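You operate a simulated robot arm through the tools that you are given. There is no shell and no other tool.

The job below is to be done with a simulated robot arm. You get a single attempt, and the scene is never put back.

Task
Press the blue sample mould in the hottest nest and the red one in the coolest.
Fine: one stroke, hands clear; hot moulds by the grip; both back on their cool shelf squares. Set down upright: what you pick out.

Only the result counts: the job must be done as asked and must still hold three seconds after the hand-in. Knocking over, shifting, dropping, spilling or breaking anything else fails it.

Robot
A 6-joint arm with a four-finger gripper on a trunk, on a base that moves. Base frame: it is fixed to the floor where the robot stands at the start and does not move with it; the origin is under the middle of the robot, x ahead of it, y to its left, z up; the surface under the hand at the start is at about z = 0.832. Readings come in m, rad, newtons and seconds.
It reaches about 1.012 m from its shoulder. Its first joint turns from -2.897 to 2.897 rad. Places, roughly: tray start button [0.8, -0.9, 1.4]. Payload 3.43 kg.
The TCP is the grasp point between the finger pads, 0.03 m short of the fingertips. In the tool frame z runs along the fingers and y along their closing line. The gripper opens to 0.12 m; its body begins 0.085 m behind the TCP.
Orientation is that of the tool frame in the base frame, as [roll, pitch, yaw] about the fixed x, y, z axes, in that order (R = Rz(yaw) Ry(pitch) Rx(roll)). With the fingers straight down and closing along the base's y, the tool's x points along the base's -x, its y along +y and its z along -z.

Tools
- The arm moves only by the tool drive_tool. Its argument "steps" is a list of rows, each an object of numbers (a shift or turn left out is 0, a gripper value left out holds the last): "dx", "dy", "dz": the shift along the base's x, y, z in m; "wx", "wy", "wz": the turn, a rotation vector about the base's x, y, z in rad; "jaw": the gripper command, from -1 (fully open) to 1 (shut), values between in proportion. In form: [{"dx": .., "dy": .., "dz": .., "wx": .., "wy": .., "wz": .., "jaw": ..}, ...]. A call has 1 to 20 rows; each row shifts and turns the commanded pose from where the row before left it. Rows are played at 5 a second. More than 0.05 m and 0.15 rad between two rows, or a gripper value outside its range, and nothing of the call is played. A pose out of reach is approached as far as the arm can. The call stops where the force on the tool passes 40 N (or 10 N more than at its start, if that is more) or the arm is blocked; 0.2 s more then pass. Each finger travels about 0.1362 m/s and halts on what it meets, pressing with about 32 N; the grip force reading is that of the motor and also rises with nothing between the fingers. The clock runs only during rows and for 0.2 s after the last one: add rows that do not move to give the fingers time. It gives the time, the measured TCP pose, the force on the tool (base axes), the opening and the grip force at its end, in the units of the frame above (readings bear some noise), with the torque about the TCP (base axes, N m) and any sound that the robot's microphone picked up, and new pictures: "pictures" is both (left out), scene, wrist or none.
- Cameras (640 x 400 px; columns grow to the right, rows downward): "scene" is now at [-0.2098, 0.1454, 1.2524]; the picture's right is [-0.45, -0.89, 0.01], its down [-0.19, 0.09, -0.98] and it looks along [0.87, -0.44, -0.21] (base axes); focal length 258 px, centre (320, 200). "wrist" rides on the gripper at [0.071, -0.017, -0.121] in the tool frame; the picture's right is [0.23, 0.97, 0.00], its down [-0.81, 0.19, -0.55] and it looks along [-0.54, 0.13, 0.83] (tool axes); focal length 275 px, centre (320, 200). There is no depth. A picture from a camera that has moved, and an enlarged one, comes with that camera's place and axes in the base frame and with its lens.
- roll_base(legs): drives the robot by 1 to 6 legs, each [ahead, turn to the left] in m and rad, along the robot's own axes; the way and the turn of a leg run together, so that a leg with both is an arc; at most 1.5 m and 3.142 rad a leg. The arm and the cameras ride along, it lands a little off, and it stops where it bumps. It gives what a move gives, and a new picture of the scene camera.
- pan_tilt(pan, tilt): turns the head with the scene camera to pan (to the left, within 2.496 rad either way) and tilt (down, from -0.506 to 1.204), counted from straight ahead of the robot. It gives what a move gives, and a new picture of the scene camera.
- zoom(camera, box): a new picture of the part [left, top, right, bottom] of that camera's present view, enlarged. It takes no simulated time.
- hand_in(): hands the job in; it is judged then, once.

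Places have to be worked out from the pictures, the camera data and where the tool is seen. Open the gripper and draw the arm clear of the work before you hand the job in, unless the task says otherwise.

The tools are called after "Request:" by a JSON object that holds its "api" and its "payload". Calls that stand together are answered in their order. drive_tool: Moves the arm, as the interface text tells. Its arguments: {"type":"object","properties":{"steps":{"type":"array","items":{"type":"object","properties":{"dx":{"type":"number"},"dy":{"type":"number"},"dz":{"type":"number"},"wx":{"type":"number"},"wy":{"type":"number"},"wz":{"type":"number"},"jaw":{"type":"number"}}}},"pictures":{"type":"string","enum":["both","scene","wrist","none"]}},"required":["steps"]} The other tools are called the same way: roll_base (legs) drives the base; pan_tilt (pan, tilt) turns the head that bears the scene camera; zoom (camera, box) takes an enlarged picture of a part of a camera's view; hand_in () hands the job in.

At the start:

```text
time_s: 0.0
tcp_pos: [0.6181, -0.3889, 0.9989]
ee_rot: [3.14, 0.0, -3.141]
force: [-0.2, -0.5, -0.4]
ft_torque: [0.04, 0.0, 0.01]
width: 0.1199
grasp_force: 0.0
robot x, y, heading: [-0.0022, -0.0018, -0.0]
head pan, tilt (commanded): [-0.469, 0.199]
```

scene: 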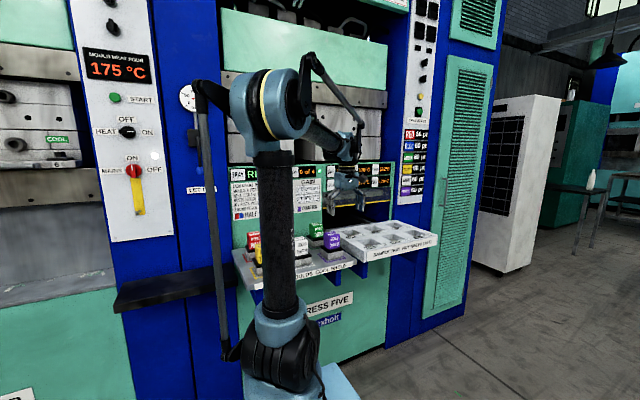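
wrist: 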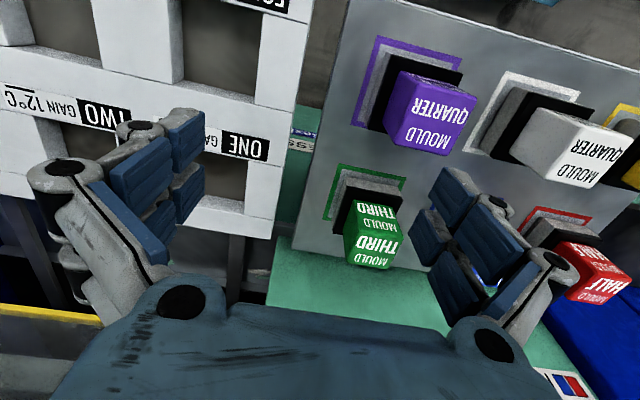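

I'll begin by reading the labels and instruction panels on the press before moving anything.

Request:
{"api": "zoom", "payload": {"camera": "scene", "box": [220, 150, 330, 230]}}

Request:
{"api": "zoom", "payload": {"camera": "scene", "box": [320, 150, 440, 220]}}

Request:
{"api": "zoom", "payload": {"camera": "scene", "box": [60, 30, 220, 230]}}

Request:
{"api": "zoom", "payload": {"camera": "scene", "box": [390, 40, 440, 210]}}

Request:
{"api": "zoom", "payload": {"camera": "wrist", "box": [0, 0, 320, 200]}}

Request:
{"api": "zoom", "payload": {"camera": "wrist", "box": [320, 0, 640, 400]}}

```text
5.00 times, centred on (275, 190) of scene
camera zoom: at [-0.2098, 0.1454, 1.2524], right [-0.45, -0.89, 0.01], down [-0.19, 0.09, -0.98], along [0.87, -0.44, -0.21], focal length 1288 px, centre (545, 250)
```

zoom: 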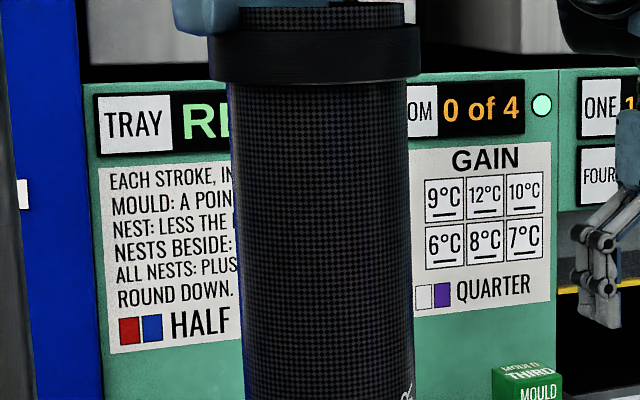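

```text
5.33 times, centred on (380, 185) of scene
camera zoom: at [-0.2098, 0.1454, 1.2524], right [-0.45, -0.89, 0.01], down [-0.19, 0.09, -0.98], along [0.87, -0.44, -0.21], focal length 1374 px, centre (0, 280)
```

zoom: 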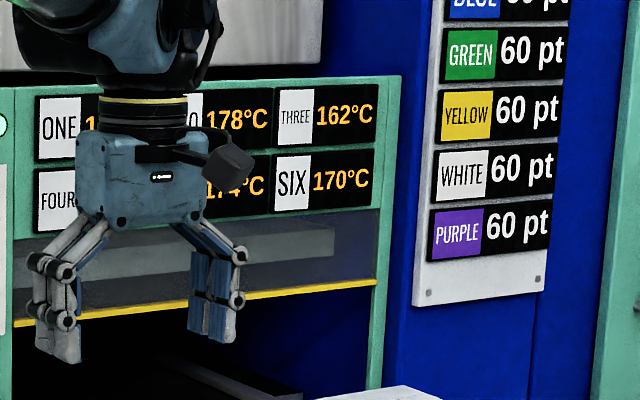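

```text
2.00 times, centred on (140, 130) of scene
camera zoom: at [-0.2098, 0.1454, 1.2524], right [-0.45, -0.89, 0.01], down [-0.19, 0.09, -0.98], along [0.87, -0.44, -0.21], focal length 515 px, centre (680, 340)
```

zoom: 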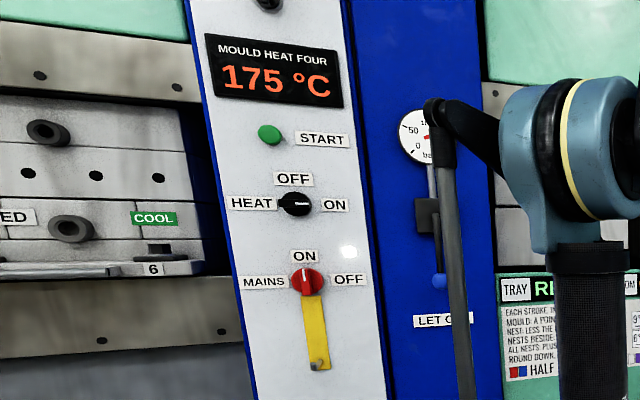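

```text
2.35 times, centred on (415, 125) of scene
camera zoom: at [-0.2098, 0.1454, 1.2524], right [-0.45, -0.89, 0.01], down [-0.19, 0.09, -0.98], along [0.87, -0.44, -0.21], focal length 606 px, centre (96, 376)
```

zoom: 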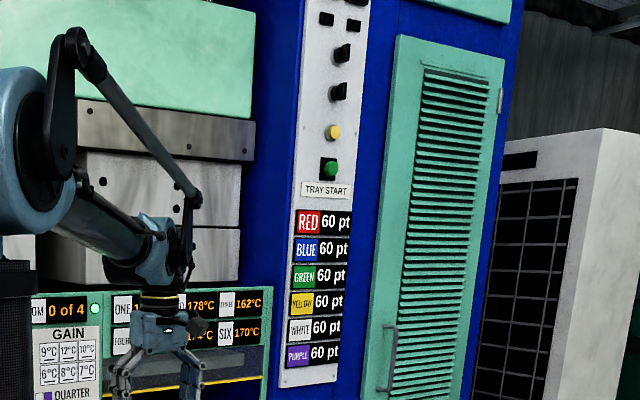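

```text
2.00 times, centred on (160, 100) of wrist
camera zoom: at [0.5463, -0.4042, 1.1213], right [-0.23, 0.97, 0.0], down [0.81, 0.19, 0.55], along [0.54, 0.13, -0.83], focal length 551 px, centre (640, 400)
```

zoom: 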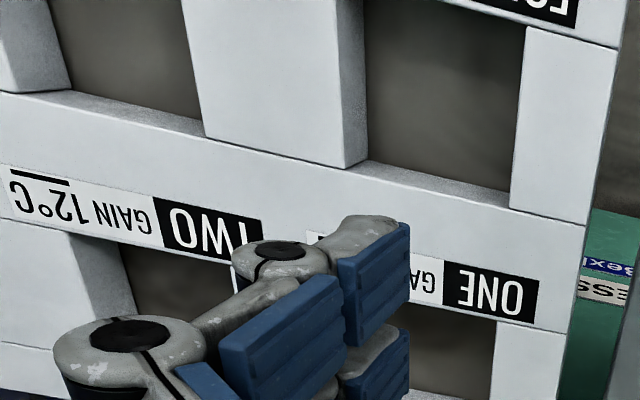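

```text
1.00 times, centred on (480, 200) of wrist (not enlarged: the box is as wide or as high as the picture)
camera zoom: at [0.5463, -0.4042, 1.1213], right [-0.23, 0.97, 0.0], down [0.81, 0.19, 0.55], along [0.54, 0.13, -0.83], focal length 275 px, centre (160, 200)
```

zoom: 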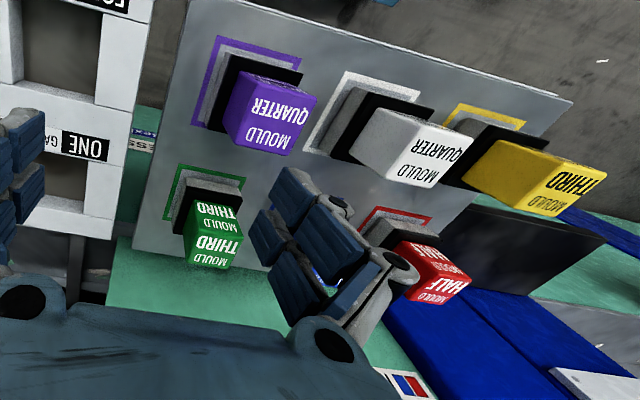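

The panels hold rules that the arm's own link partly hides, so I'll raise the hand back from the panel and tilt it forward so the wrist camera can read the text.

Request:
{"api": "drive_tool", "payload": {"steps": [{"dz": 0.04, "dx": -0.02}, {"dz": 0.04, "dx": -0.02, "wy": -0.12}, {"dz": 0.04, "dx": -0.02, "wy": -0.12, "dy": 0.04}, {"dz": 0.03, "dx": -0.02, "wy": -0.12, "dy": 0.04}, {"dz": 0.02, "dx": -0.02, "wy": -0.12, "dy": 0.04}, {"dy": 0.04, "dx": -0.02}, {"dy": 0.0}]}}

```text
refused: row 3 steps farther than a row can; nothing moved
```

The third row exceeded the per-row distance limit, so I'm splitting the same motion into smaller rows.

Request:
{"api": "drive_tool", "payload": {"steps": [{"dz": 0.04, "dx": -0.02}, {"dz": 0.04, "dx": -0.02, "wy": -0.12}, {"dz": 0.03, "dx": -0.02, "wy": -0.12, "dy": 0.025}, {"dz": 0.03, "dx": -0.02, "wy": -0.12, "dy": 0.025}, {"dz": 0.02, "dx": -0.02, "wy": -0.12, "dy": 0.03}, {"dy": 0.04, "dx": -0.02}, {"dy": 0.04}, {"dy": 0.0}]}}

```text
time_s: 1.8
tcp_pos: [0.4879, -0.2253, 1.1663]
ee_rot: [-3.139, 0.491, -3.141]
force: [-0.5, -0.1, -0.3]
ft_torque: [-0.01, -0.06, 0.01]
width: 0.1198
grasp_force: 0.0
robot x, y, heading: [0.0016, 0.0018, 0.0]
head pan, tilt (commanded): [-0.469, 0.199]
camera scene: at [-0.2099, 0.1455, 1.2524], right [-0.45, -0.89, 0.01], down [-0.19, 0.09, -0.98], along [0.87, -0.44, -0.21], focal length 258 px, centre (320, 200)
camera wrist: at [0.3675, -0.2419, 1.2411], right [-0.2, 0.97, -0.11], down [0.45, 0.19, 0.87], along [0.87, 0.13, -0.48], focal length 275 px, centre (320, 200)
```

scene: 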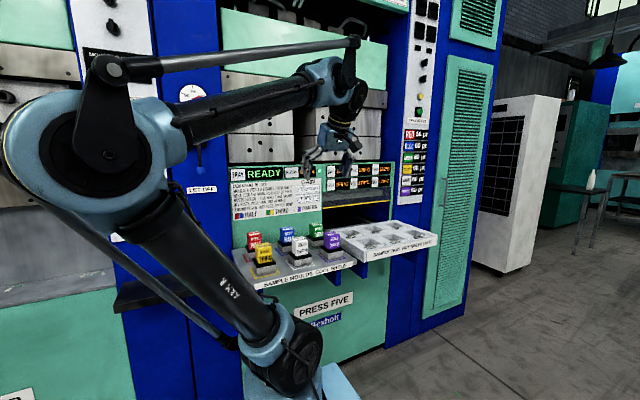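
wrist: 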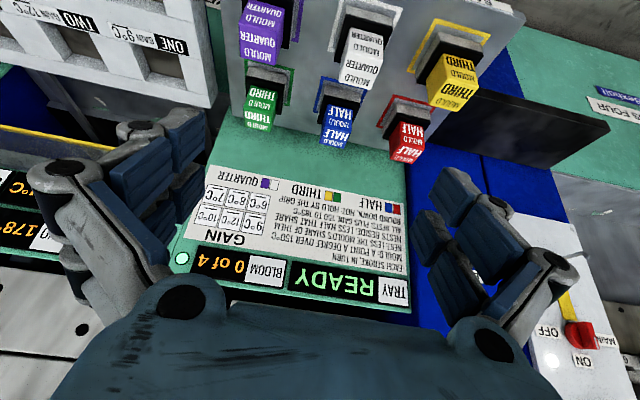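

The rule panel and displays are now in view of both cameras; I'll enlarge them to read everything.

Request:
{"api": "zoom", "payload": {"camera": "scene", "box": [225, 155, 335, 225]}}

Request:
{"api": "zoom", "payload": {"camera": "scene", "box": [315, 155, 405, 215]}}

Request:
{"api": "zoom", "payload": {"camera": "wrist", "box": [170, 165, 430, 315]}}

Request:
{"api": "zoom", "payload": {"camera": "scene", "box": [225, 215, 445, 345]}}

Request:
{"api": "zoom", "payload": {"camera": "scene", "box": [395, 60, 445, 210]}}

Request:
{"api": "zoom", "payload": {"camera": "wrist", "box": [220, 0, 520, 180]}}

```text
5.71 times, centred on (280, 190) of scene
camera zoom: at [-0.2099, 0.1455, 1.2524], right [-0.45, -0.89, 0.01], down [-0.19, 0.09, -0.98], along [0.87, -0.44, -0.21], focal length 1472 px, centre (549, 257)
```

zoom: 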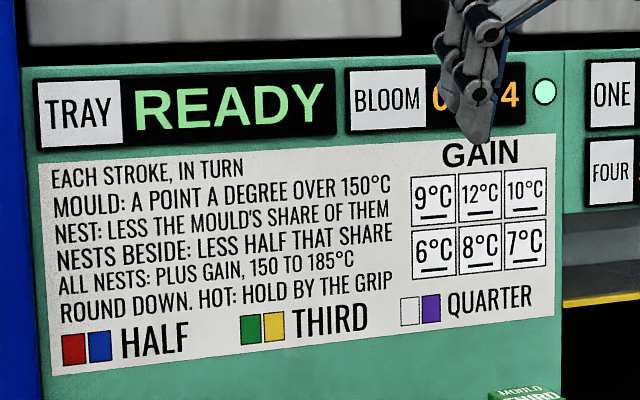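

```text
6.67 times, centred on (360, 185) of scene
camera zoom: at [-0.2099, 0.1455, 1.2524], right [-0.45, -0.89, 0.01], down [-0.19, 0.09, -0.98], along [0.87, -0.44, -0.21], focal length 1717 px, centre (53, 300)
```

zoom: 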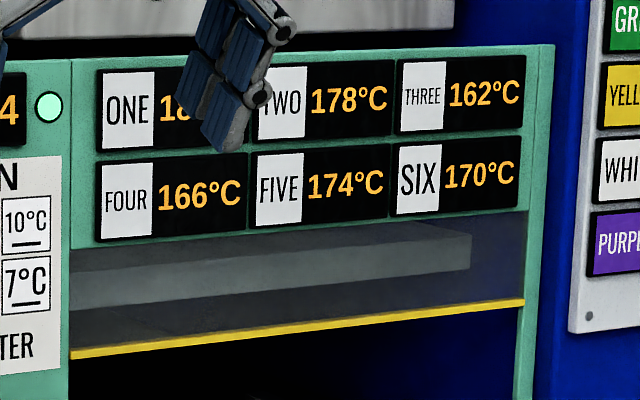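

```text
2.46 times, centred on (300, 240) of wrist
camera zoom: at [0.3675, -0.2419, 1.2411], right [-0.2, 0.97, -0.11], down [0.45, 0.19, 0.87], along [0.87, 0.13, -0.48], focal length 678 px, centre (369, 102)
```

zoom: 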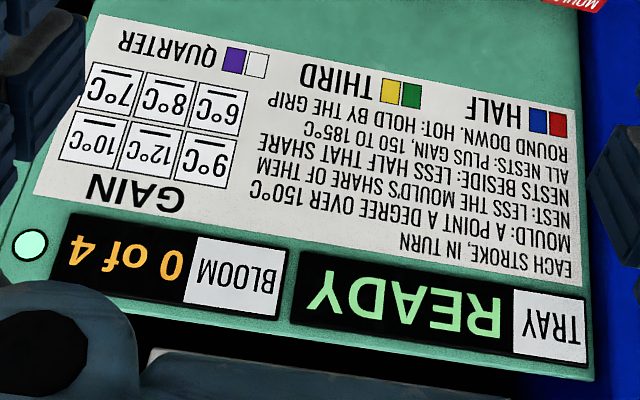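

```text
2.91 times, centred on (335, 280) of scene
camera zoom: at [-0.2099, 0.1455, 1.2524], right [-0.45, -0.89, 0.01], down [-0.19, 0.09, -0.98], along [0.87, -0.44, -0.21], focal length 749 px, centre (276, -33)
```

zoom: 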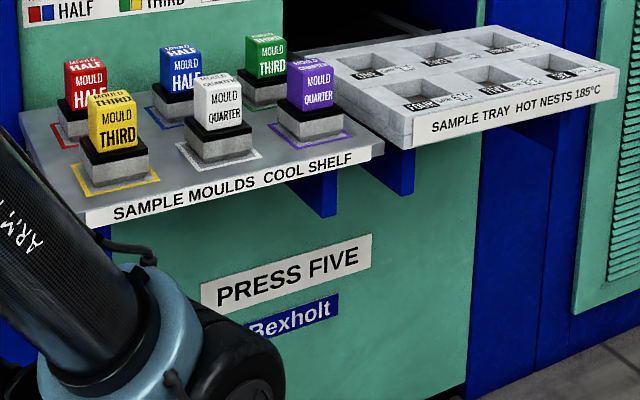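

```text
2.67 times, centred on (420, 135) of scene
camera zoom: at [-0.2099, 0.1455, 1.2524], right [-0.45, -0.89, 0.01], down [-0.19, 0.09, -0.98], along [0.87, -0.44, -0.21], focal length 687 px, centre (53, 373)
```

zoom: 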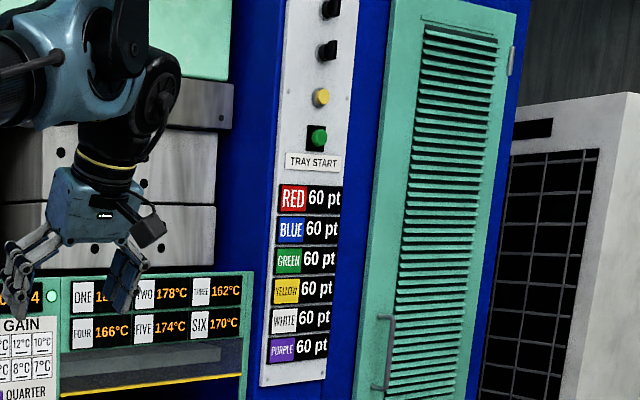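

```text
2.13 times, centred on (370, 90) of wrist
camera zoom: at [0.3675, -0.2419, 1.2411], right [-0.2, 0.97, -0.11], down [0.45, 0.19, 0.87], along [0.87, 0.13, -0.48], focal length 587 px, centre (213, 435)
```

zoom: 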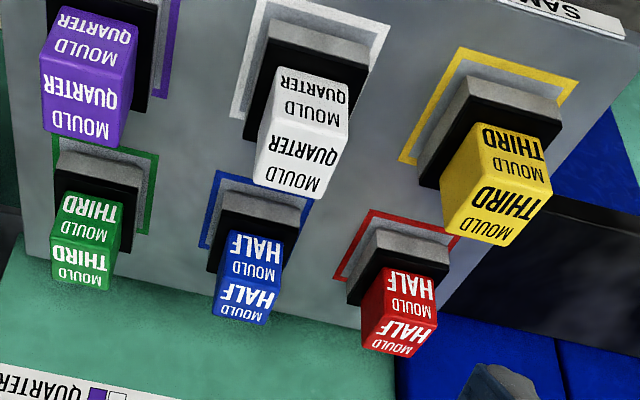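

Readings so far: TWO 178, THREE 162, FOUR 166, FIVE 174, SIX 170, and ONE is hidden behind a finger. I'll shift the hand left and back, which also tucks it for driving, and look again.

Request:
{"api": "drive_tool", "payload": {"steps": [{"dy": 0.04, "dx": -0.02}, {"dy": 0.04, "dx": -0.02}, {"dy": 0.04, "dx": -0.02}, {"dy": 0.04}, {"dy": 0.0}]}}

Request:
{"api": "zoom", "payload": {"camera": "scene", "box": [310, 155, 410, 215]}}

Request:
{"api": "zoom", "payload": {"camera": "scene", "box": [330, 210, 450, 285]}}

```text
time_s: 3.0
tcp_pos: [0.4326, -0.0639, 1.1662]
ee_rot: [-3.14, 0.493, -3.142]
force: [0.3, 0.5, 0.2]
ft_torque: [0.02, 0.04, 0.01]
width: 0.1201
grasp_force: 0.1
robot x, y, heading: [-0.0015, 0.0021, 0.002]
head pan, tilt (commanded): [-0.469, 0.199]
camera scene: at [-0.2099, 0.1455, 1.2523], right [-0.45, -0.89, 0.01], down [-0.19, 0.09, -0.98], along [0.87, -0.44, -0.21], focal length 258 px, centre (320, 200)
camera wrist: at [0.3113, -0.0801, 1.2401], right [-0.2, 0.97, -0.11], down [0.45, 0.19, 0.87], along [0.87, 0.13, -0.48], focal length 275 px, centre (320, 200)
```

scene: 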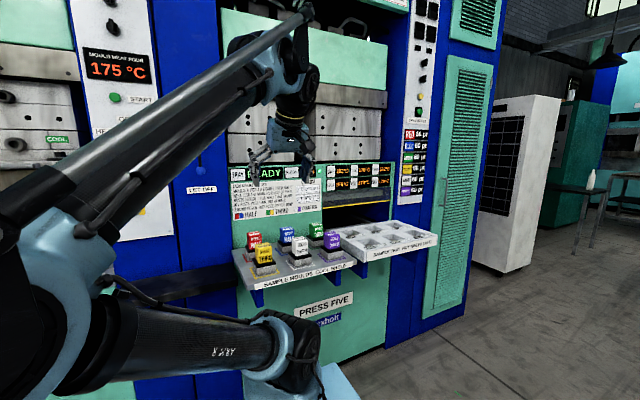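
wrist: 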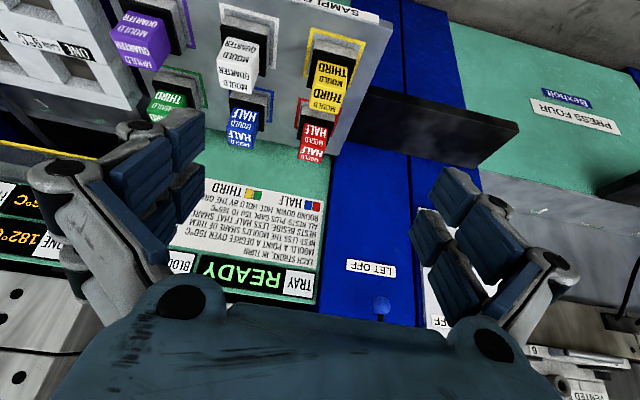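

```text
6.40 times, centred on (360, 185) of scene
camera zoom: at [-0.2099, 0.1455, 1.2523], right [-0.45, -0.89, 0.01], down [-0.19, 0.09, -0.98], along [0.87, -0.44, -0.21], focal length 1648 px, centre (64, 296)
```

zoom: 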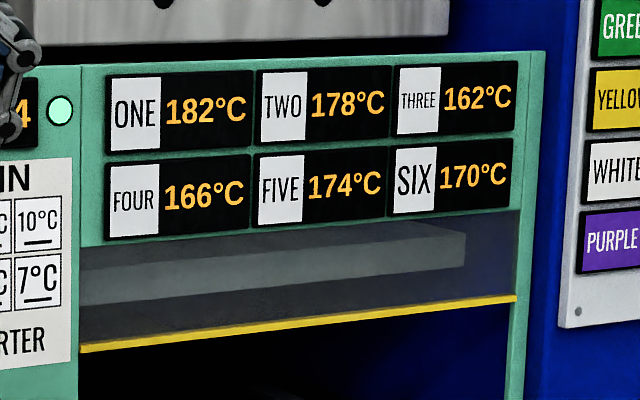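

```text
5.33 times, centred on (390, 248) of scene
camera zoom: at [-0.2099, 0.1455, 1.2523], right [-0.45, -0.89, 0.01], down [-0.19, 0.09, -0.98], along [0.87, -0.44, -0.21], focal length 1374 px, centre (-53, -53)
```

zoom: 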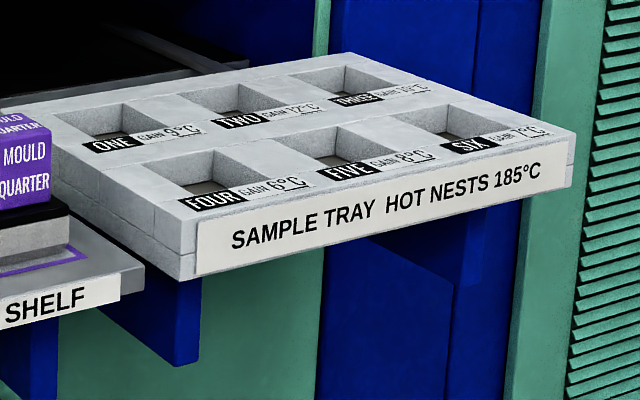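

ONE reads 182 °C, the hottest, and THREE reads 162 °C, the coolest: blue goes in ONE and red in THREE, with a single stroke. The start button is out of reach from here, so I'll look down to see how the base stands to the press.

Request:
{"api": "pan_tilt", "payload": {"pan": -0.3, "tilt": 0.9}}

Request:
{"api": "pan_tilt", "payload": {"pan": -1.3, "tilt": 0.6}}

```text
time_s: 4.1
tcp_pos: [0.4328, -0.0646, 1.1657]
ee_rot: [-3.14, 0.493, 3.142]
force: [0.9, -1.2, -0.4]
ft_torque: [-0.02, 0.0, 0.0]
width: 0.1202
grasp_force: 0.1
robot x, y, heading: [-0.0005, -0.0005, 0.005]
head pan, tilt (commanded): [-0.3, 0.901]
camera scene: at [-0.2217, 0.1653, 1.1908], right [-0.3, -0.96, 0.0], down [-0.76, 0.23, -0.61], along [0.58, -0.18, -0.79], focal length 258 px, centre (320, 200)
```

scene: 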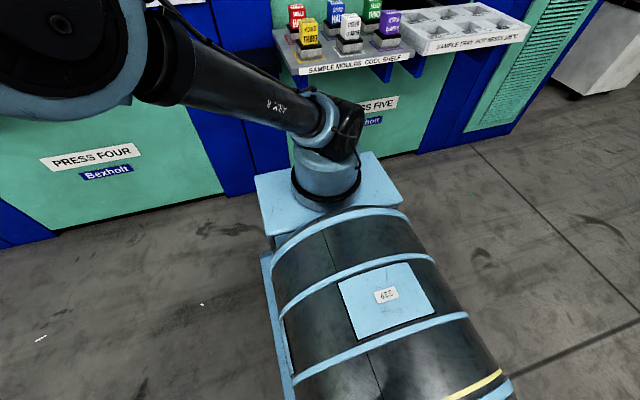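

```text
time_s: 5.3
tcp_pos: [0.4321, -0.0651, 1.1661]
ee_rot: [-3.14, 0.491, -3.141]
force: [0.0, 0.0, 0.1]
ft_torque: [0.01, 0.0, 0.01]
width: 0.1199
grasp_force: 0.0
robot x, y, heading: [-0.0001, 0.0021, -0.002]
head pan, tilt (commanded): [-1.3, 0.6]
camera scene: at [-0.2698, 0.1025, 1.2162], right [-0.96, -0.27, 0.01], down [-0.16, 0.54, -0.82], along [0.21, -0.79, -0.57], focal length 258 px, centre (320, 200)
```

scene: 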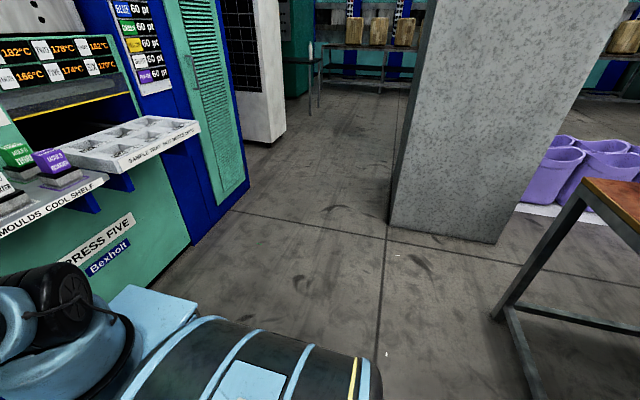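

The press face is near x ≈ 0.82, the base front at about x ≈ 0.45, and the floor to the right is clear apart from a pillar near (-0.43, -1.43). I'll drive sideways by about 0.6 m to the right (turn, drive, turn back) so the shelf, the tray and the button are all reachable.

Request:
{"api": "roll_base", "payload": {"legs": [[0, -1.571], [0.58, 0], [0, 1.571]]}}

```text
time_s: 9.2
tcp_pos: [0.0317, -0.4193, 1.1765]
ee_rot: [-3.135, 0.521, 1.786]
force: [-2.1, 1.0, 1.5]
ft_torque: [-0.02, -0.13, 0.12]
width: 0.1199
grasp_force: 0.0
robot x, y, heading: [0.0071, 0.0004, -1.358]
head pan, tilt (commanded): [-1.3, 0.6]
stopped in leg 1: the robot was blocked; the commanded pose is now the measured one
camera scene: at [0.0525, 0.2833, 1.2161], right [-0.46, 0.89, 0.01], down [0.5, 0.27, -0.82], along [-0.73, -0.38, -0.57], focal length 258 px, centre (320, 200)
```

scene: 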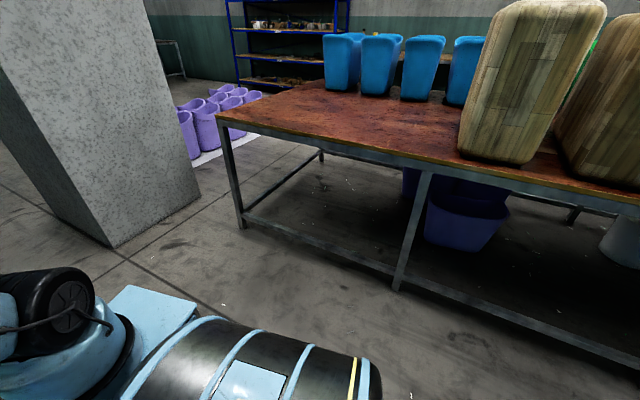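

The turn was blocked at a heading of -1.36 rad, so something touched. I'll look to the robot's left and around to find what it was before moving again.

Request:
{"api": "pan_tilt", "payload": {"pan": 1.0, "tilt": 0.4}}

Request:
{"api": "pan_tilt", "payload": {"pan": 2.4, "tilt": 0.6}}

Request:
{"api": "pan_tilt", "payload": {"pan": 0.2, "tilt": 0.2}}

```text
time_s: 11.3
tcp_pos: [0.0336, -0.4196, 1.1758]
ee_rot: [-3.136, 0.521, 1.787]
force: [-0.2, -0.7, -0.4]
ft_torque: [-0.05, 0.02, 0.01]
width: 0.1202
grasp_force: 0.0
robot x, y, heading: [0.0104, -0.0011, -1.356]
head pan, tilt (commanded): [1.0, 0.4]
camera scene: at [0.2182, 0.2913, 1.2341], right [-0.35, -0.94, -0.01], down [-0.37, 0.15, -0.92], along [0.86, -0.32, -0.4], focal length 258 px, centre (320, 200)
```

scene: 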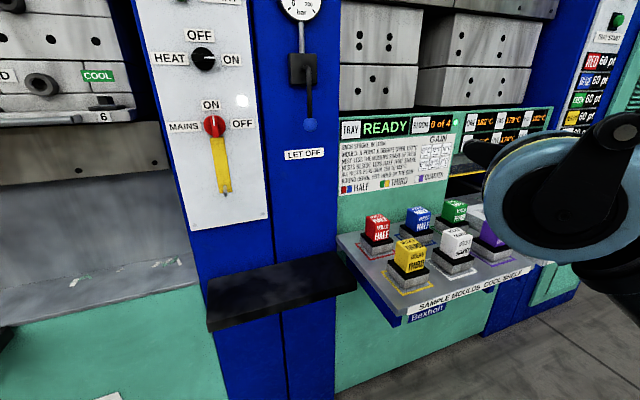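

```text
time_s: 12.9
tcp_pos: [0.0333, -0.4197, 1.1768]
ee_rot: [-3.136, 0.521, 1.788]
force: [1.1, -0.4, 1.1]
ft_torque: [0.01, 0.0, 0.03]
width: 0.1199
grasp_force: 0.1
robot x, y, heading: [0.0062, 0.0012, -1.36]
head pan, tilt (commanded): [2.4, 0.6]
camera scene: at [0.1758, 0.4002, 1.2174], right [0.86, -0.5, -0.01], down [-0.29, -0.48, -0.83], along [0.41, 0.72, -0.56], focal length 258 px, centre (320, 200)
```

scene: 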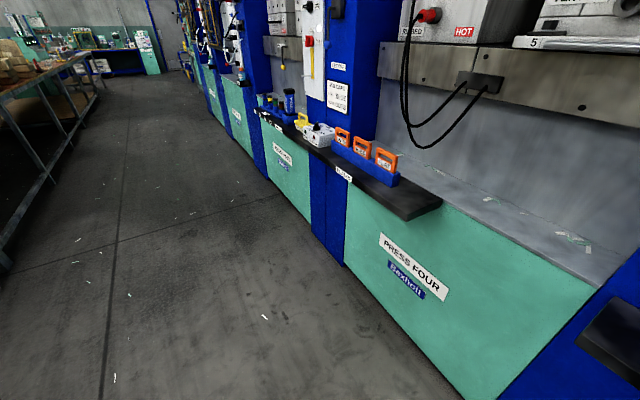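

```text
time_s: 14.9
tcp_pos: [0.033, -0.4188, 1.1776]
ee_rot: [-3.134, 0.52, 1.787]
force: [-0.4, 0.8, 0.4]
ft_torque: [0.0, -0.01, 0.0]
width: 0.1198
grasp_force: 0.0
robot x, y, heading: [0.0074, -0.0022, -1.355]
head pan, tilt (commanded): [0.201, 0.201]
camera scene: at [0.1691, 0.2381, 1.2521], right [-0.92, -0.4, 0.0], down [-0.08, 0.2, -0.98], along [0.39, -0.89, -0.21], focal length 258 px, centre (320, 200)
```

scene: 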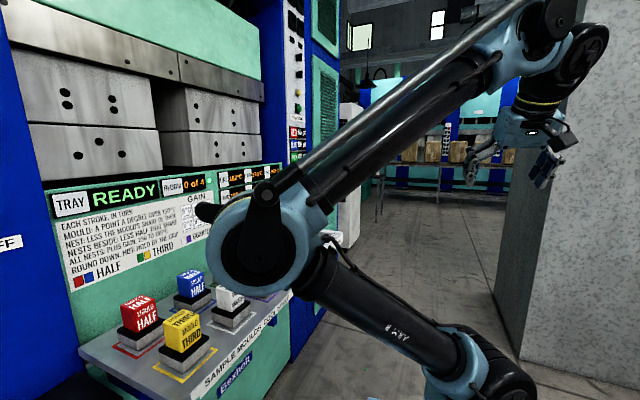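

The elbow sticks out toward the shelf at about the mould height. I'll zoom in to see whether it has touched or shifted any mould.

Request:
{"api": "zoom", "payload": {"camera": "scene", "box": [80, 190, 360, 365]}}

Request:
{"api": "zoom", "payload": {"camera": "wrist", "box": [0, 0, 640, 400]}}

```text
2.29 times, centred on (220, 278) of scene
camera zoom: at [0.1691, 0.2381, 1.2521], right [-0.92, -0.4, 0.0], down [-0.08, 0.2, -0.98], along [0.39, -0.89, -0.21], focal length 589 px, centre (549, 23)
```

zoom: 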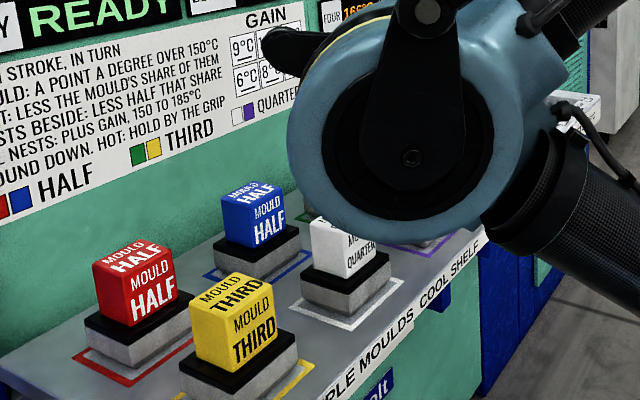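

```text
1.00 times, centred on (320, 200) of wrist (not enlarged: the box is as wide or as high as the picture)
camera zoom: at [-0.0093, -0.3042, 1.2475], right [0.91, 0.4, -0.12], down [0.28, -0.38, 0.88], along [0.31, -0.83, -0.46], focal length 275 px, centre (320, 200)
```

zoom: 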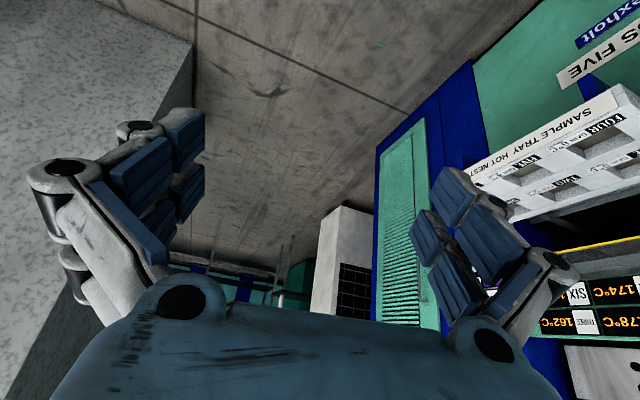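

Triangulating from two views puts the elbow near (0.36, -0.02, 1.13), well clear of the moulds, so it did not touch them. I'll look behind the robot to find what blocked the turn.

Request:
{"api": "pan_tilt", "payload": {"pan": -2.4, "tilt": 0.8}}

Request:
{"api": "pan_tilt", "payload": {"pan": 2.45, "tilt": 1.15}}

Request:
{"api": "pan_tilt", "payload": {"pan": 0.6, "tilt": 1.0}}

```text
time_s: 17.3
tcp_pos: [0.0323, -0.4201, 1.1767]
ee_rot: [-3.135, 0.52, 1.787]
force: [0.1, -0.2, -0.3]
ft_torque: [0.0, -0.01, 0.0]
width: 0.12
grasp_force: 0.1
robot x, y, heading: [0.0092, -0.0019, -1.356]
head pan, tilt (commanded): [-2.4, 0.799]
camera scene: at [0.0655, 0.3706, 1.2004], right [0.58, 0.82, 0.01], down [0.58, -0.4, -0.7], along [-0.57, 0.41, -0.71], focal length 258 px, centre (320, 200)
```

scene: 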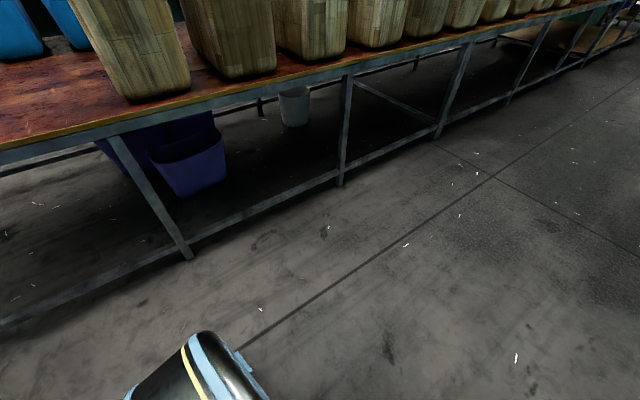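

```text
time_s: 21.1
tcp_pos: [0.0335, -0.4202, 1.177]
ee_rot: [-3.135, 0.52, 1.787]
force: [-0.3, 0.1, 0.0]
ft_torque: [0.0, 0.0, -0.01]
width: 0.1201
grasp_force: 0.1
robot x, y, heading: [0.0048, -0.0, -1.36]
head pan, tilt (commanded): [2.45, 1.15]
camera scene: at [0.1587, 0.3773, 1.1754], right [0.89, -0.46, -0.01], down [-0.42, -0.81, -0.42], along [0.19, 0.37, -0.91], focal length 258 px, centre (320, 200)
```

scene: 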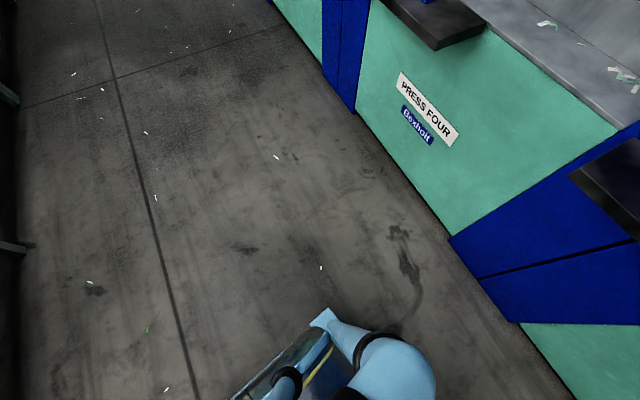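

```text
time_s: 22.9
tcp_pos: [0.033, -0.4195, 1.1777]
ee_rot: [-3.135, 0.52, 1.788]
force: [-0.3, -0.7, -0.4]
ft_torque: [0.0, 0.0, 0.02]
width: 0.1198
grasp_force: 0.1
robot x, y, heading: [0.0087, -0.0022, -1.359]
head pan, tilt (commanded): [0.6, 1.0]
camera scene: at [0.182, 0.2765, 1.1837], right [-0.69, -0.73, -0.01], down [-0.61, 0.58, -0.53], along [0.39, -0.36, -0.85], focal length 258 px, centre (320, 200)
```

scene: 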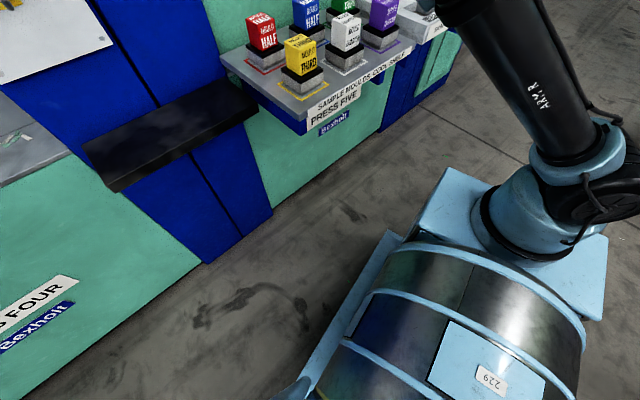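

Nothing visible is in contact, and all six moulds stand on their squares with the floor clear. I'll try to finish the turn with a small leg.

Request:
{"api": "roll_base", "payload": {"legs": [[0, -0.15]]}}

```text
time_s: 24.0
tcp_pos: [-0.0284, -0.4189, 1.1758]
ee_rot: [-3.135, 0.52, 1.639]
force: [1.1, 0.1, 0.1]
ft_torque: [0.02, 0.01, -0.02]
width: 0.1201
grasp_force: 0.1
robot x, y, heading: [0.0075, -0.0023, -1.502]
head pan, tilt (commanded): [0.6, 1.0]
camera scene: at [0.2219, 0.2477, 1.1837], right [-0.79, -0.62, -0.01], down [-0.52, 0.67, -0.53], along [0.33, -0.41, -0.85], focal length 258 px, centre (320, 200)
```

scene: 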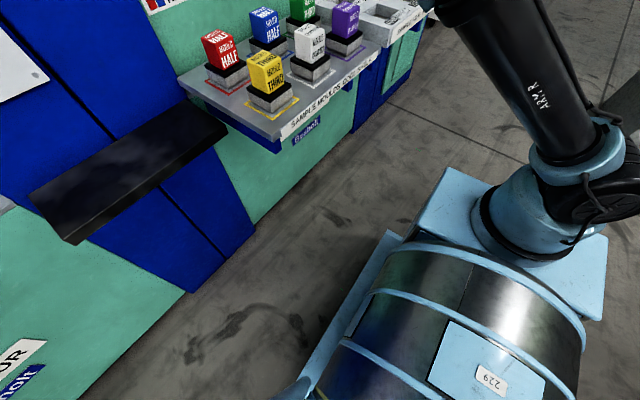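

That leg ran freely. Now I'll drive ahead along -y and turn back to face the press.

Request:
{"api": "roll_base", "payload": {"legs": [[0.56, 0]]}}

Request:
{"api": "roll_base", "payload": {"legs": [[0, 0.75], [0, 0.75]]}}

```text
time_s: 27.2
tcp_pos: [0.0163, -0.9581, 1.1812]
ee_rot: [-3.132, 0.535, 1.649]
force: [0.4, 0.1, 0.5]
ft_torque: [-0.03, 0.03, -0.01]
width: 0.1199
grasp_force: 0.0
robot x, y, heading: [0.0461, -0.5504, -1.496]
head pan, tilt (commanded): [0.6, 1.0]
camera scene: at [0.2579, -0.2963, 1.1838], right [-0.78, -0.62, -0.01], down [-0.53, 0.66, -0.53], along [0.34, -0.41, -0.85], focal length 258 px, centre (320, 200)
```

scene: 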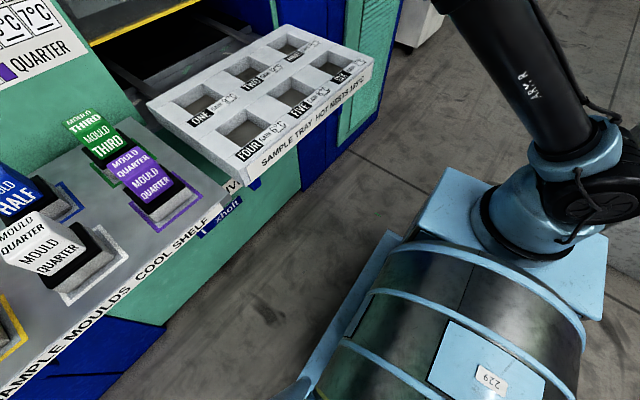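

```text
time_s: 32.1
tcp_pos: [0.4503, -0.6013, 1.1882]
ee_rot: [-3.134, 0.546, -3.125]
force: [-0.6, -0.8, 0.0]
ft_torque: [0.02, -0.04, 0.03]
width: 0.1199
grasp_force: 0.0
robot x, y, heading: [0.0473, -0.5566, 0.013]
head pan, tilt (commanded): [0.6, 1.0]
camera scene: at [-0.1928, -0.3311, 1.1837], right [0.57, -0.82, -0.01], down [-0.7, -0.48, -0.53], along [0.43, 0.31, -0.85], focal length 258 px, centre (320, 200)
```

scene: 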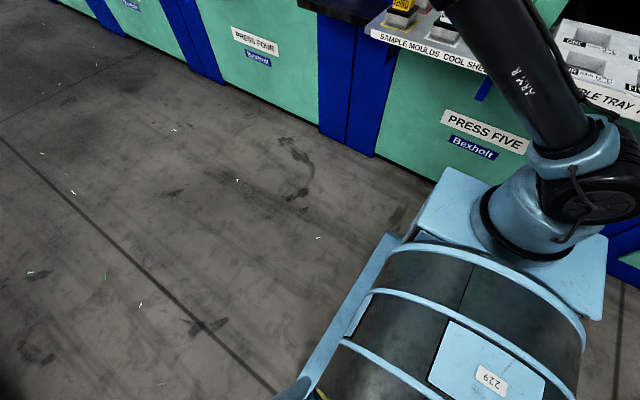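

The robot now stands at about (0.05, -0.56), facing the press. I'll point the head at the shelf and tray.

Request:
{"api": "pan_tilt", "payload": {"pan": 0.0, "tilt": 0.35}}

```text
time_s: 33.1
tcp_pos: [0.4463, -0.5971, 1.1931]
ee_rot: [-3.13, 0.558, -3.125]
force: [0.4, 0.1, 0.0]
ft_torque: [-0.02, 0.03, -0.03]
width: 0.12
grasp_force: 0.0
robot x, y, heading: [0.0503, -0.5547, 0.01]
head pan, tilt (commanded): [0.0, 0.351]
camera scene: at [-0.1558, -0.37, 1.238], right [0.01, -1.0, 0.0], down [-0.36, 0.0, -0.93], along [0.93, 0.01, -0.36], focal length 258 px, centre (320, 200)
```

scene: 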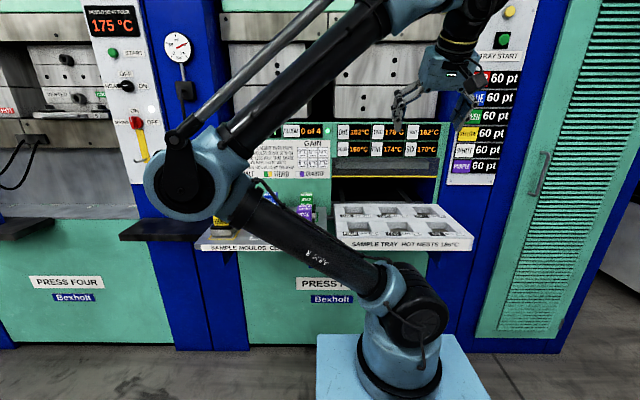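

The upper arm has swung to an awkward sideways posture because the hand was close to the trunk. I'll bring the hand out and straight down again, high above the tray, so the arm unfolds well clear of everything.

Request:
{"api": "drive_tool", "payload": {"steps": [{"dx": 0.03, "dz": 0.01, "wy": 0.11}, {"dx": 0.03, "wy": 0.11}, {"dx": 0.03, "wy": 0.11}, {"dx": 0.03, "wy": 0.11}, {"dx": 0.03, "wy": 0.11, "wz": -0.0166}, {"dx": 0.0, "wy": 0.008}, {"dx": 0.0}]}}

```text
time_s: 34.7
tcp_pos: [0.5842, -0.6009, 1.2031]
ee_rot: [-3.138, 0.0, 3.138]
force: [0.1, -0.6, 0.3]
ft_torque: [0.01, -0.01, 0.01]
width: 0.1201
grasp_force: 0.0
robot x, y, heading: [0.0457, -0.5561, 0.01]
head pan, tilt (commanded): [0.0, 0.351]
camera scene: at [-0.1557, -0.3701, 1.2381], right [0.01, -1.0, 0.0], down [-0.36, 0.0, -0.93], along [0.93, 0.01, -0.36], focal length 258 px, centre (320, 200)
camera wrist: at [0.5122, -0.617, 1.3245], right [-0.23, 0.97, 0.0], down [0.81, 0.19, 0.55], along [0.54, 0.12, -0.83], focal length 275 px, centre (320, 200)
```

scene: 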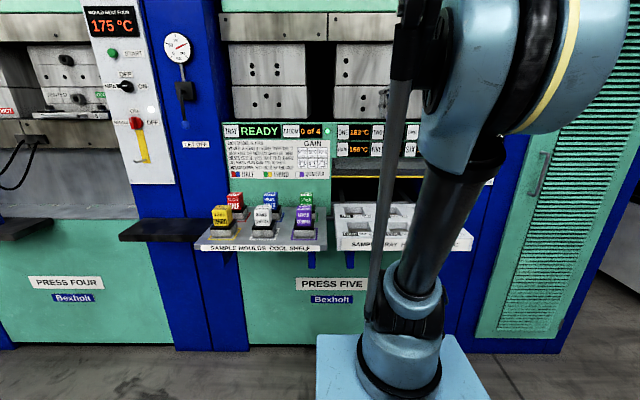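
wrist: 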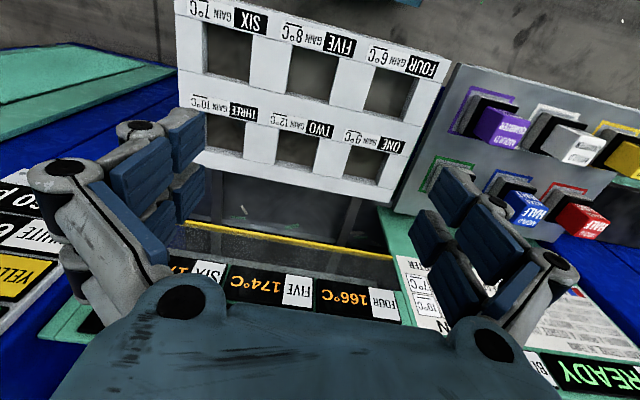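

From here the tray labels are clear: ONE, TWO, THREE form the far row, with ONE nearest the shelf. I'll move the hand along to the shelf, staying high, to measure the moulds.

Request:
{"api": "drive_tool", "payload": {"steps": [{"dy": 0.045}, {"dy": 0.045}, {"dy": 0.045}, {"dy": 0.045}, {"dy": 0.045}, {"dy": 0.045}, {"dy": 0.045}, {"dy": 0.045}, {"dy": 0.04}, {"dx": -0.02, "dz": -0.03}, {"dx": 0}]}}

Request:
{"api": "zoom", "payload": {"camera": "wrist", "box": [200, 60, 460, 222]}}

```text
time_s: 37.1
tcp_pos: [0.5648, -0.2027, 1.1703]
ee_rot: [-3.14, 0.0, 3.138]
force: [-0.4, 0.4, 0.1]
ft_torque: [-0.04, -0.01, -0.02]
width: 0.1197
grasp_force: 0.0
robot x, y, heading: [0.0462, -0.5586, 0.007]
head pan, tilt (commanded): [0.0, 0.351]
camera scene: at [-0.1557, -0.3701, 1.2381], right [0.01, -1.0, 0.0], down [-0.36, 0.0, -0.93], along [0.93, 0.01, -0.36], focal length 258 px, centre (320, 200)
camera wrist: at [0.4932, -0.2185, 1.2924], right [-0.23, 0.97, 0.0], down [0.81, 0.19, 0.55], along [0.54, 0.12, -0.83], focal length 275 px, centre (320, 200)
```

scene: 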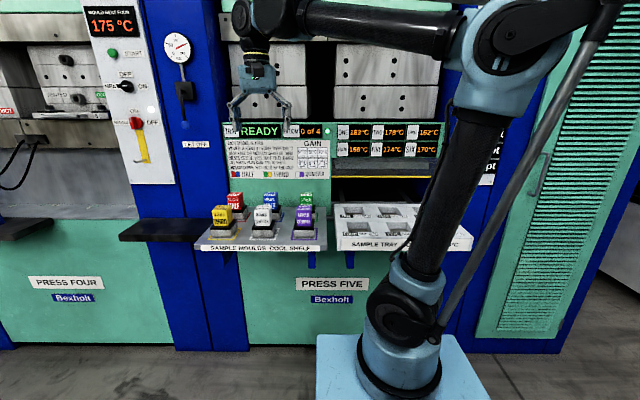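
wrist: 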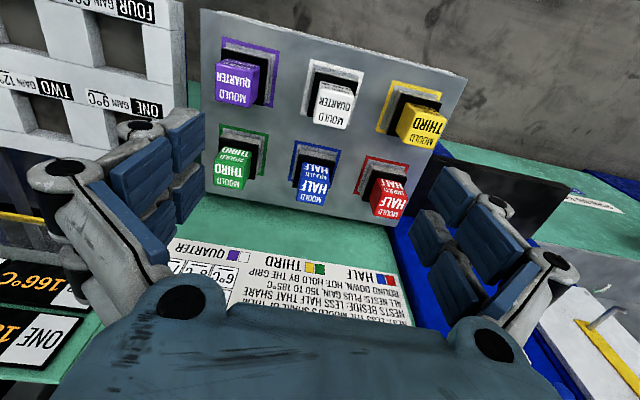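

```text
2.46 times, centred on (330, 141) of wrist
camera zoom: at [0.4932, -0.2185, 1.2924], right [-0.23, 0.97, 0.0], down [0.81, 0.19, 0.55], along [0.54, 0.12, -0.83], focal length 678 px, centre (295, 345)
```

zoom: 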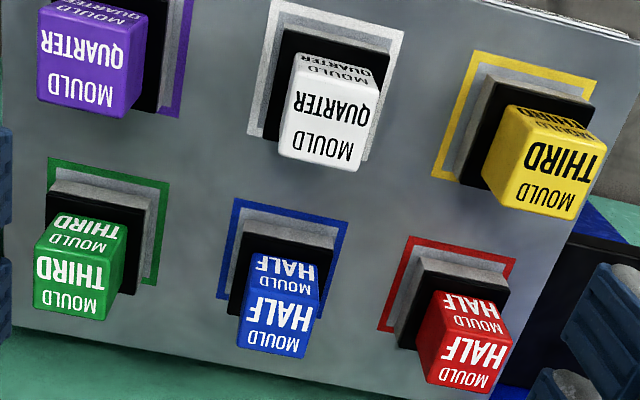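

Measured from this view: the blue square's centre is about (0.722, -0.176) and the red one's about (0.722, -0.044). The caps are about 0.045 m wide with tops near z ≈ 0.921 and collars near 0.870. I'll narrow the jaws a little and move to hover above blue.

Request:
{"api": "drive_tool", "payload": {"steps": [{"dx": 0.0314, "dy": 0.0054, "dz": -0.024, "jaw": -0.45}, {"dx": 0.0314, "dy": 0.0054, "dz": -0.024}, {"dx": 0.0314, "dy": 0.0054, "dz": -0.024}, {"dx": 0.0314, "dy": 0.0054, "dz": -0.024}, {"dx": 0.0314, "dy": 0.0054, "dz": -0.024, "wz": 0.0035}, {"dx": 0}, {"dx": 0}]}}

Request:
{"api": "zoom", "payload": {"camera": "wrist", "box": [160, 40, 480, 240]}}

Request:
{"api": "zoom", "payload": {"camera": "scene", "box": [190, 90, 340, 260]}}

```text
time_s: 38.7
tcp_pos: [0.7231, -0.1757, 1.0516]
ee_rot: [-3.139, 0.0, 3.141]
force: [0.1, 0.6, 0.2]
ft_torque: [-0.03, 0.0, -0.03]
width: 0.0871
grasp_force: 0.1
robot x, y, heading: [0.0449, -0.5542, 0.011]
head pan, tilt (commanded): [0.0, 0.351]
camera scene: at [-0.1557, -0.3701, 1.2381], right [0.01, -1.0, 0.0], down [-0.36, 0.0, -0.93], along [0.93, 0.01, -0.36], focal length 258 px, centre (320, 200)
camera wrist: at [0.6511, -0.192, 1.1736], right [-0.23, 0.97, 0.0], down [0.81, 0.19, 0.55], along [0.54, 0.13, -0.83], focal length 275 px, centre (320, 200)
```

scene: 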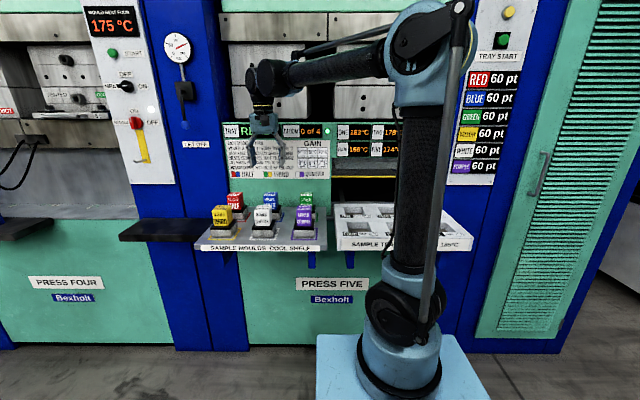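
wrist: 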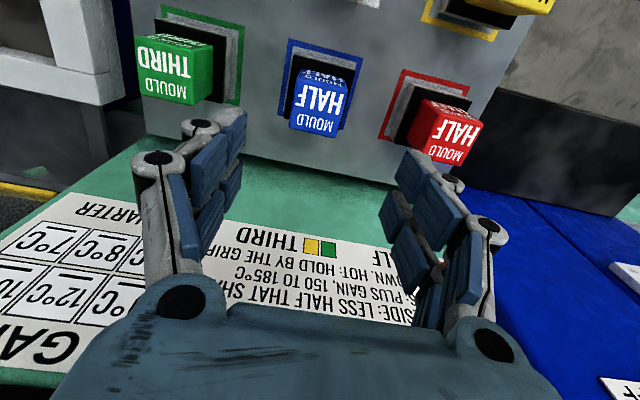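

```text
2.00 times, centred on (320, 140) of wrist
camera zoom: at [0.6511, -0.192, 1.1736], right [-0.23, 0.97, 0.0], down [0.81, 0.19, 0.55], along [0.54, 0.13, -0.83], focal length 551 px, centre (320, 320)
```

zoom: 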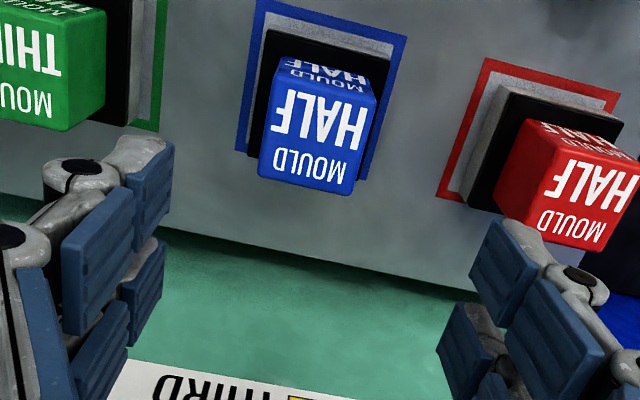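

```text
2.35 times, centred on (265, 175) of scene
camera zoom: at [-0.1557, -0.3701, 1.2381], right [0.01, -1.0, 0.0], down [-0.36, 0.0, -0.93], along [0.93, 0.01, -0.36], focal length 606 px, centre (449, 259)
```

zoom: 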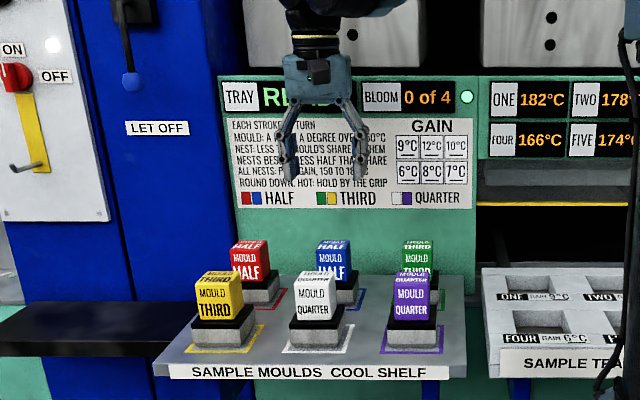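

From this closer view blue's cap centre comes out at about (0.7205, -0.178), with its orientation square to the base axes within about 0.01 rad. I'll shift slightly and lower so the fingertips stay just above the black collar.

Request:
{"api": "drive_tool", "payload": {"steps": [{"dx": -0.002, "dy": -0.0015, "dz": -0.03}, {"dz": -0.04}, {"dz": -0.03}, {"dz": -0.02}, {"dz": -0.015}, {"dz": 0}, {"dz": 0}]}}

Request:
{"api": "zoom", "payload": {"camera": "wrist", "box": [160, 40, 480, 240]}}

Request:
{"api": "zoom", "payload": {"camera": "scene", "box": [210, 150, 330, 250]}}

```text
time_s: 40.3
tcp_pos: [0.7211, -0.1757, 0.9177]
ee_rot: [-3.139, -0.001, -3.14]
force: [-1.2, 0.1, -0.6]
ft_torque: [-0.01, -0.01, 0.02]
width: 0.0869
grasp_force: 0.0
robot x, y, heading: [0.0451, -0.554, 0.011]
head pan, tilt (commanded): [0.0, 0.351]
camera scene: at [-0.1557, -0.3701, 1.2381], right [0.01, -1.0, 0.0], down [-0.36, 0.0, -0.93], along [0.93, 0.01, -0.36], focal length 258 px, centre (320, 200)
camera wrist: at [0.6489, -0.1925, 1.0399], right [-0.23, 0.97, 0.0], down [0.81, 0.19, 0.55], along [0.54, 0.13, -0.83], focal length 275 px, centre (320, 200)
```

scene: 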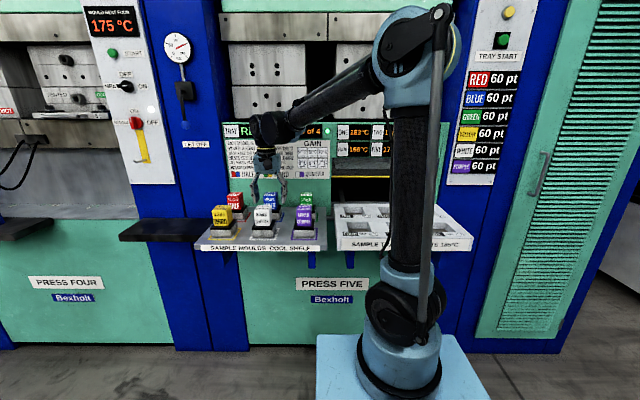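
wrist: 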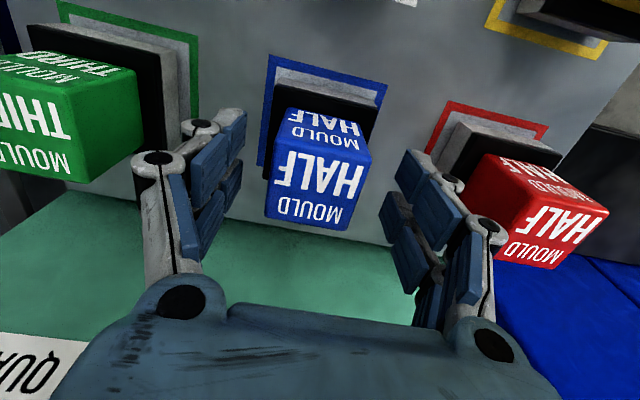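

```text
2.00 times, centred on (320, 140) of wrist
camera zoom: at [0.6489, -0.1925, 1.0399], right [-0.23, 0.97, 0.0], down [0.81, 0.19, 0.55], along [0.54, 0.13, -0.83], focal length 551 px, centre (320, 320)
```

zoom: 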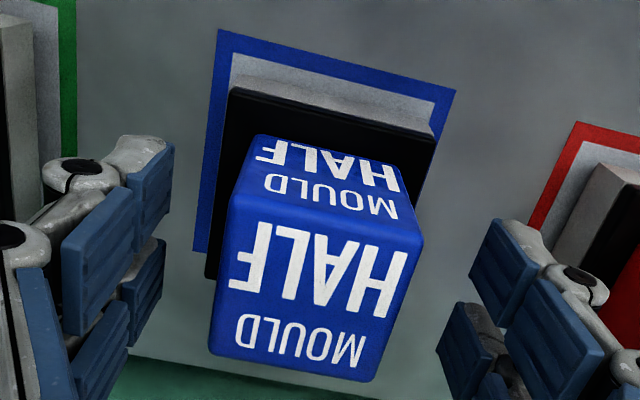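

```text
4.00 times, centred on (270, 200) of scene
camera zoom: at [-0.1557, -0.3701, 1.2381], right [0.01, -1.0, 0.0], down [-0.36, 0.0, -0.93], along [0.93, 0.01, -0.36], focal length 1030 px, centre (520, 200)
```

zoom: 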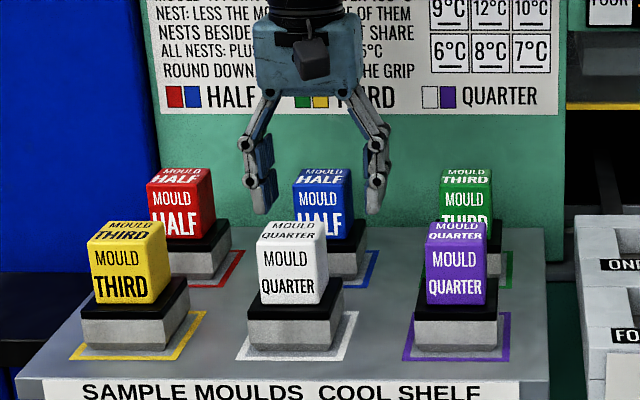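

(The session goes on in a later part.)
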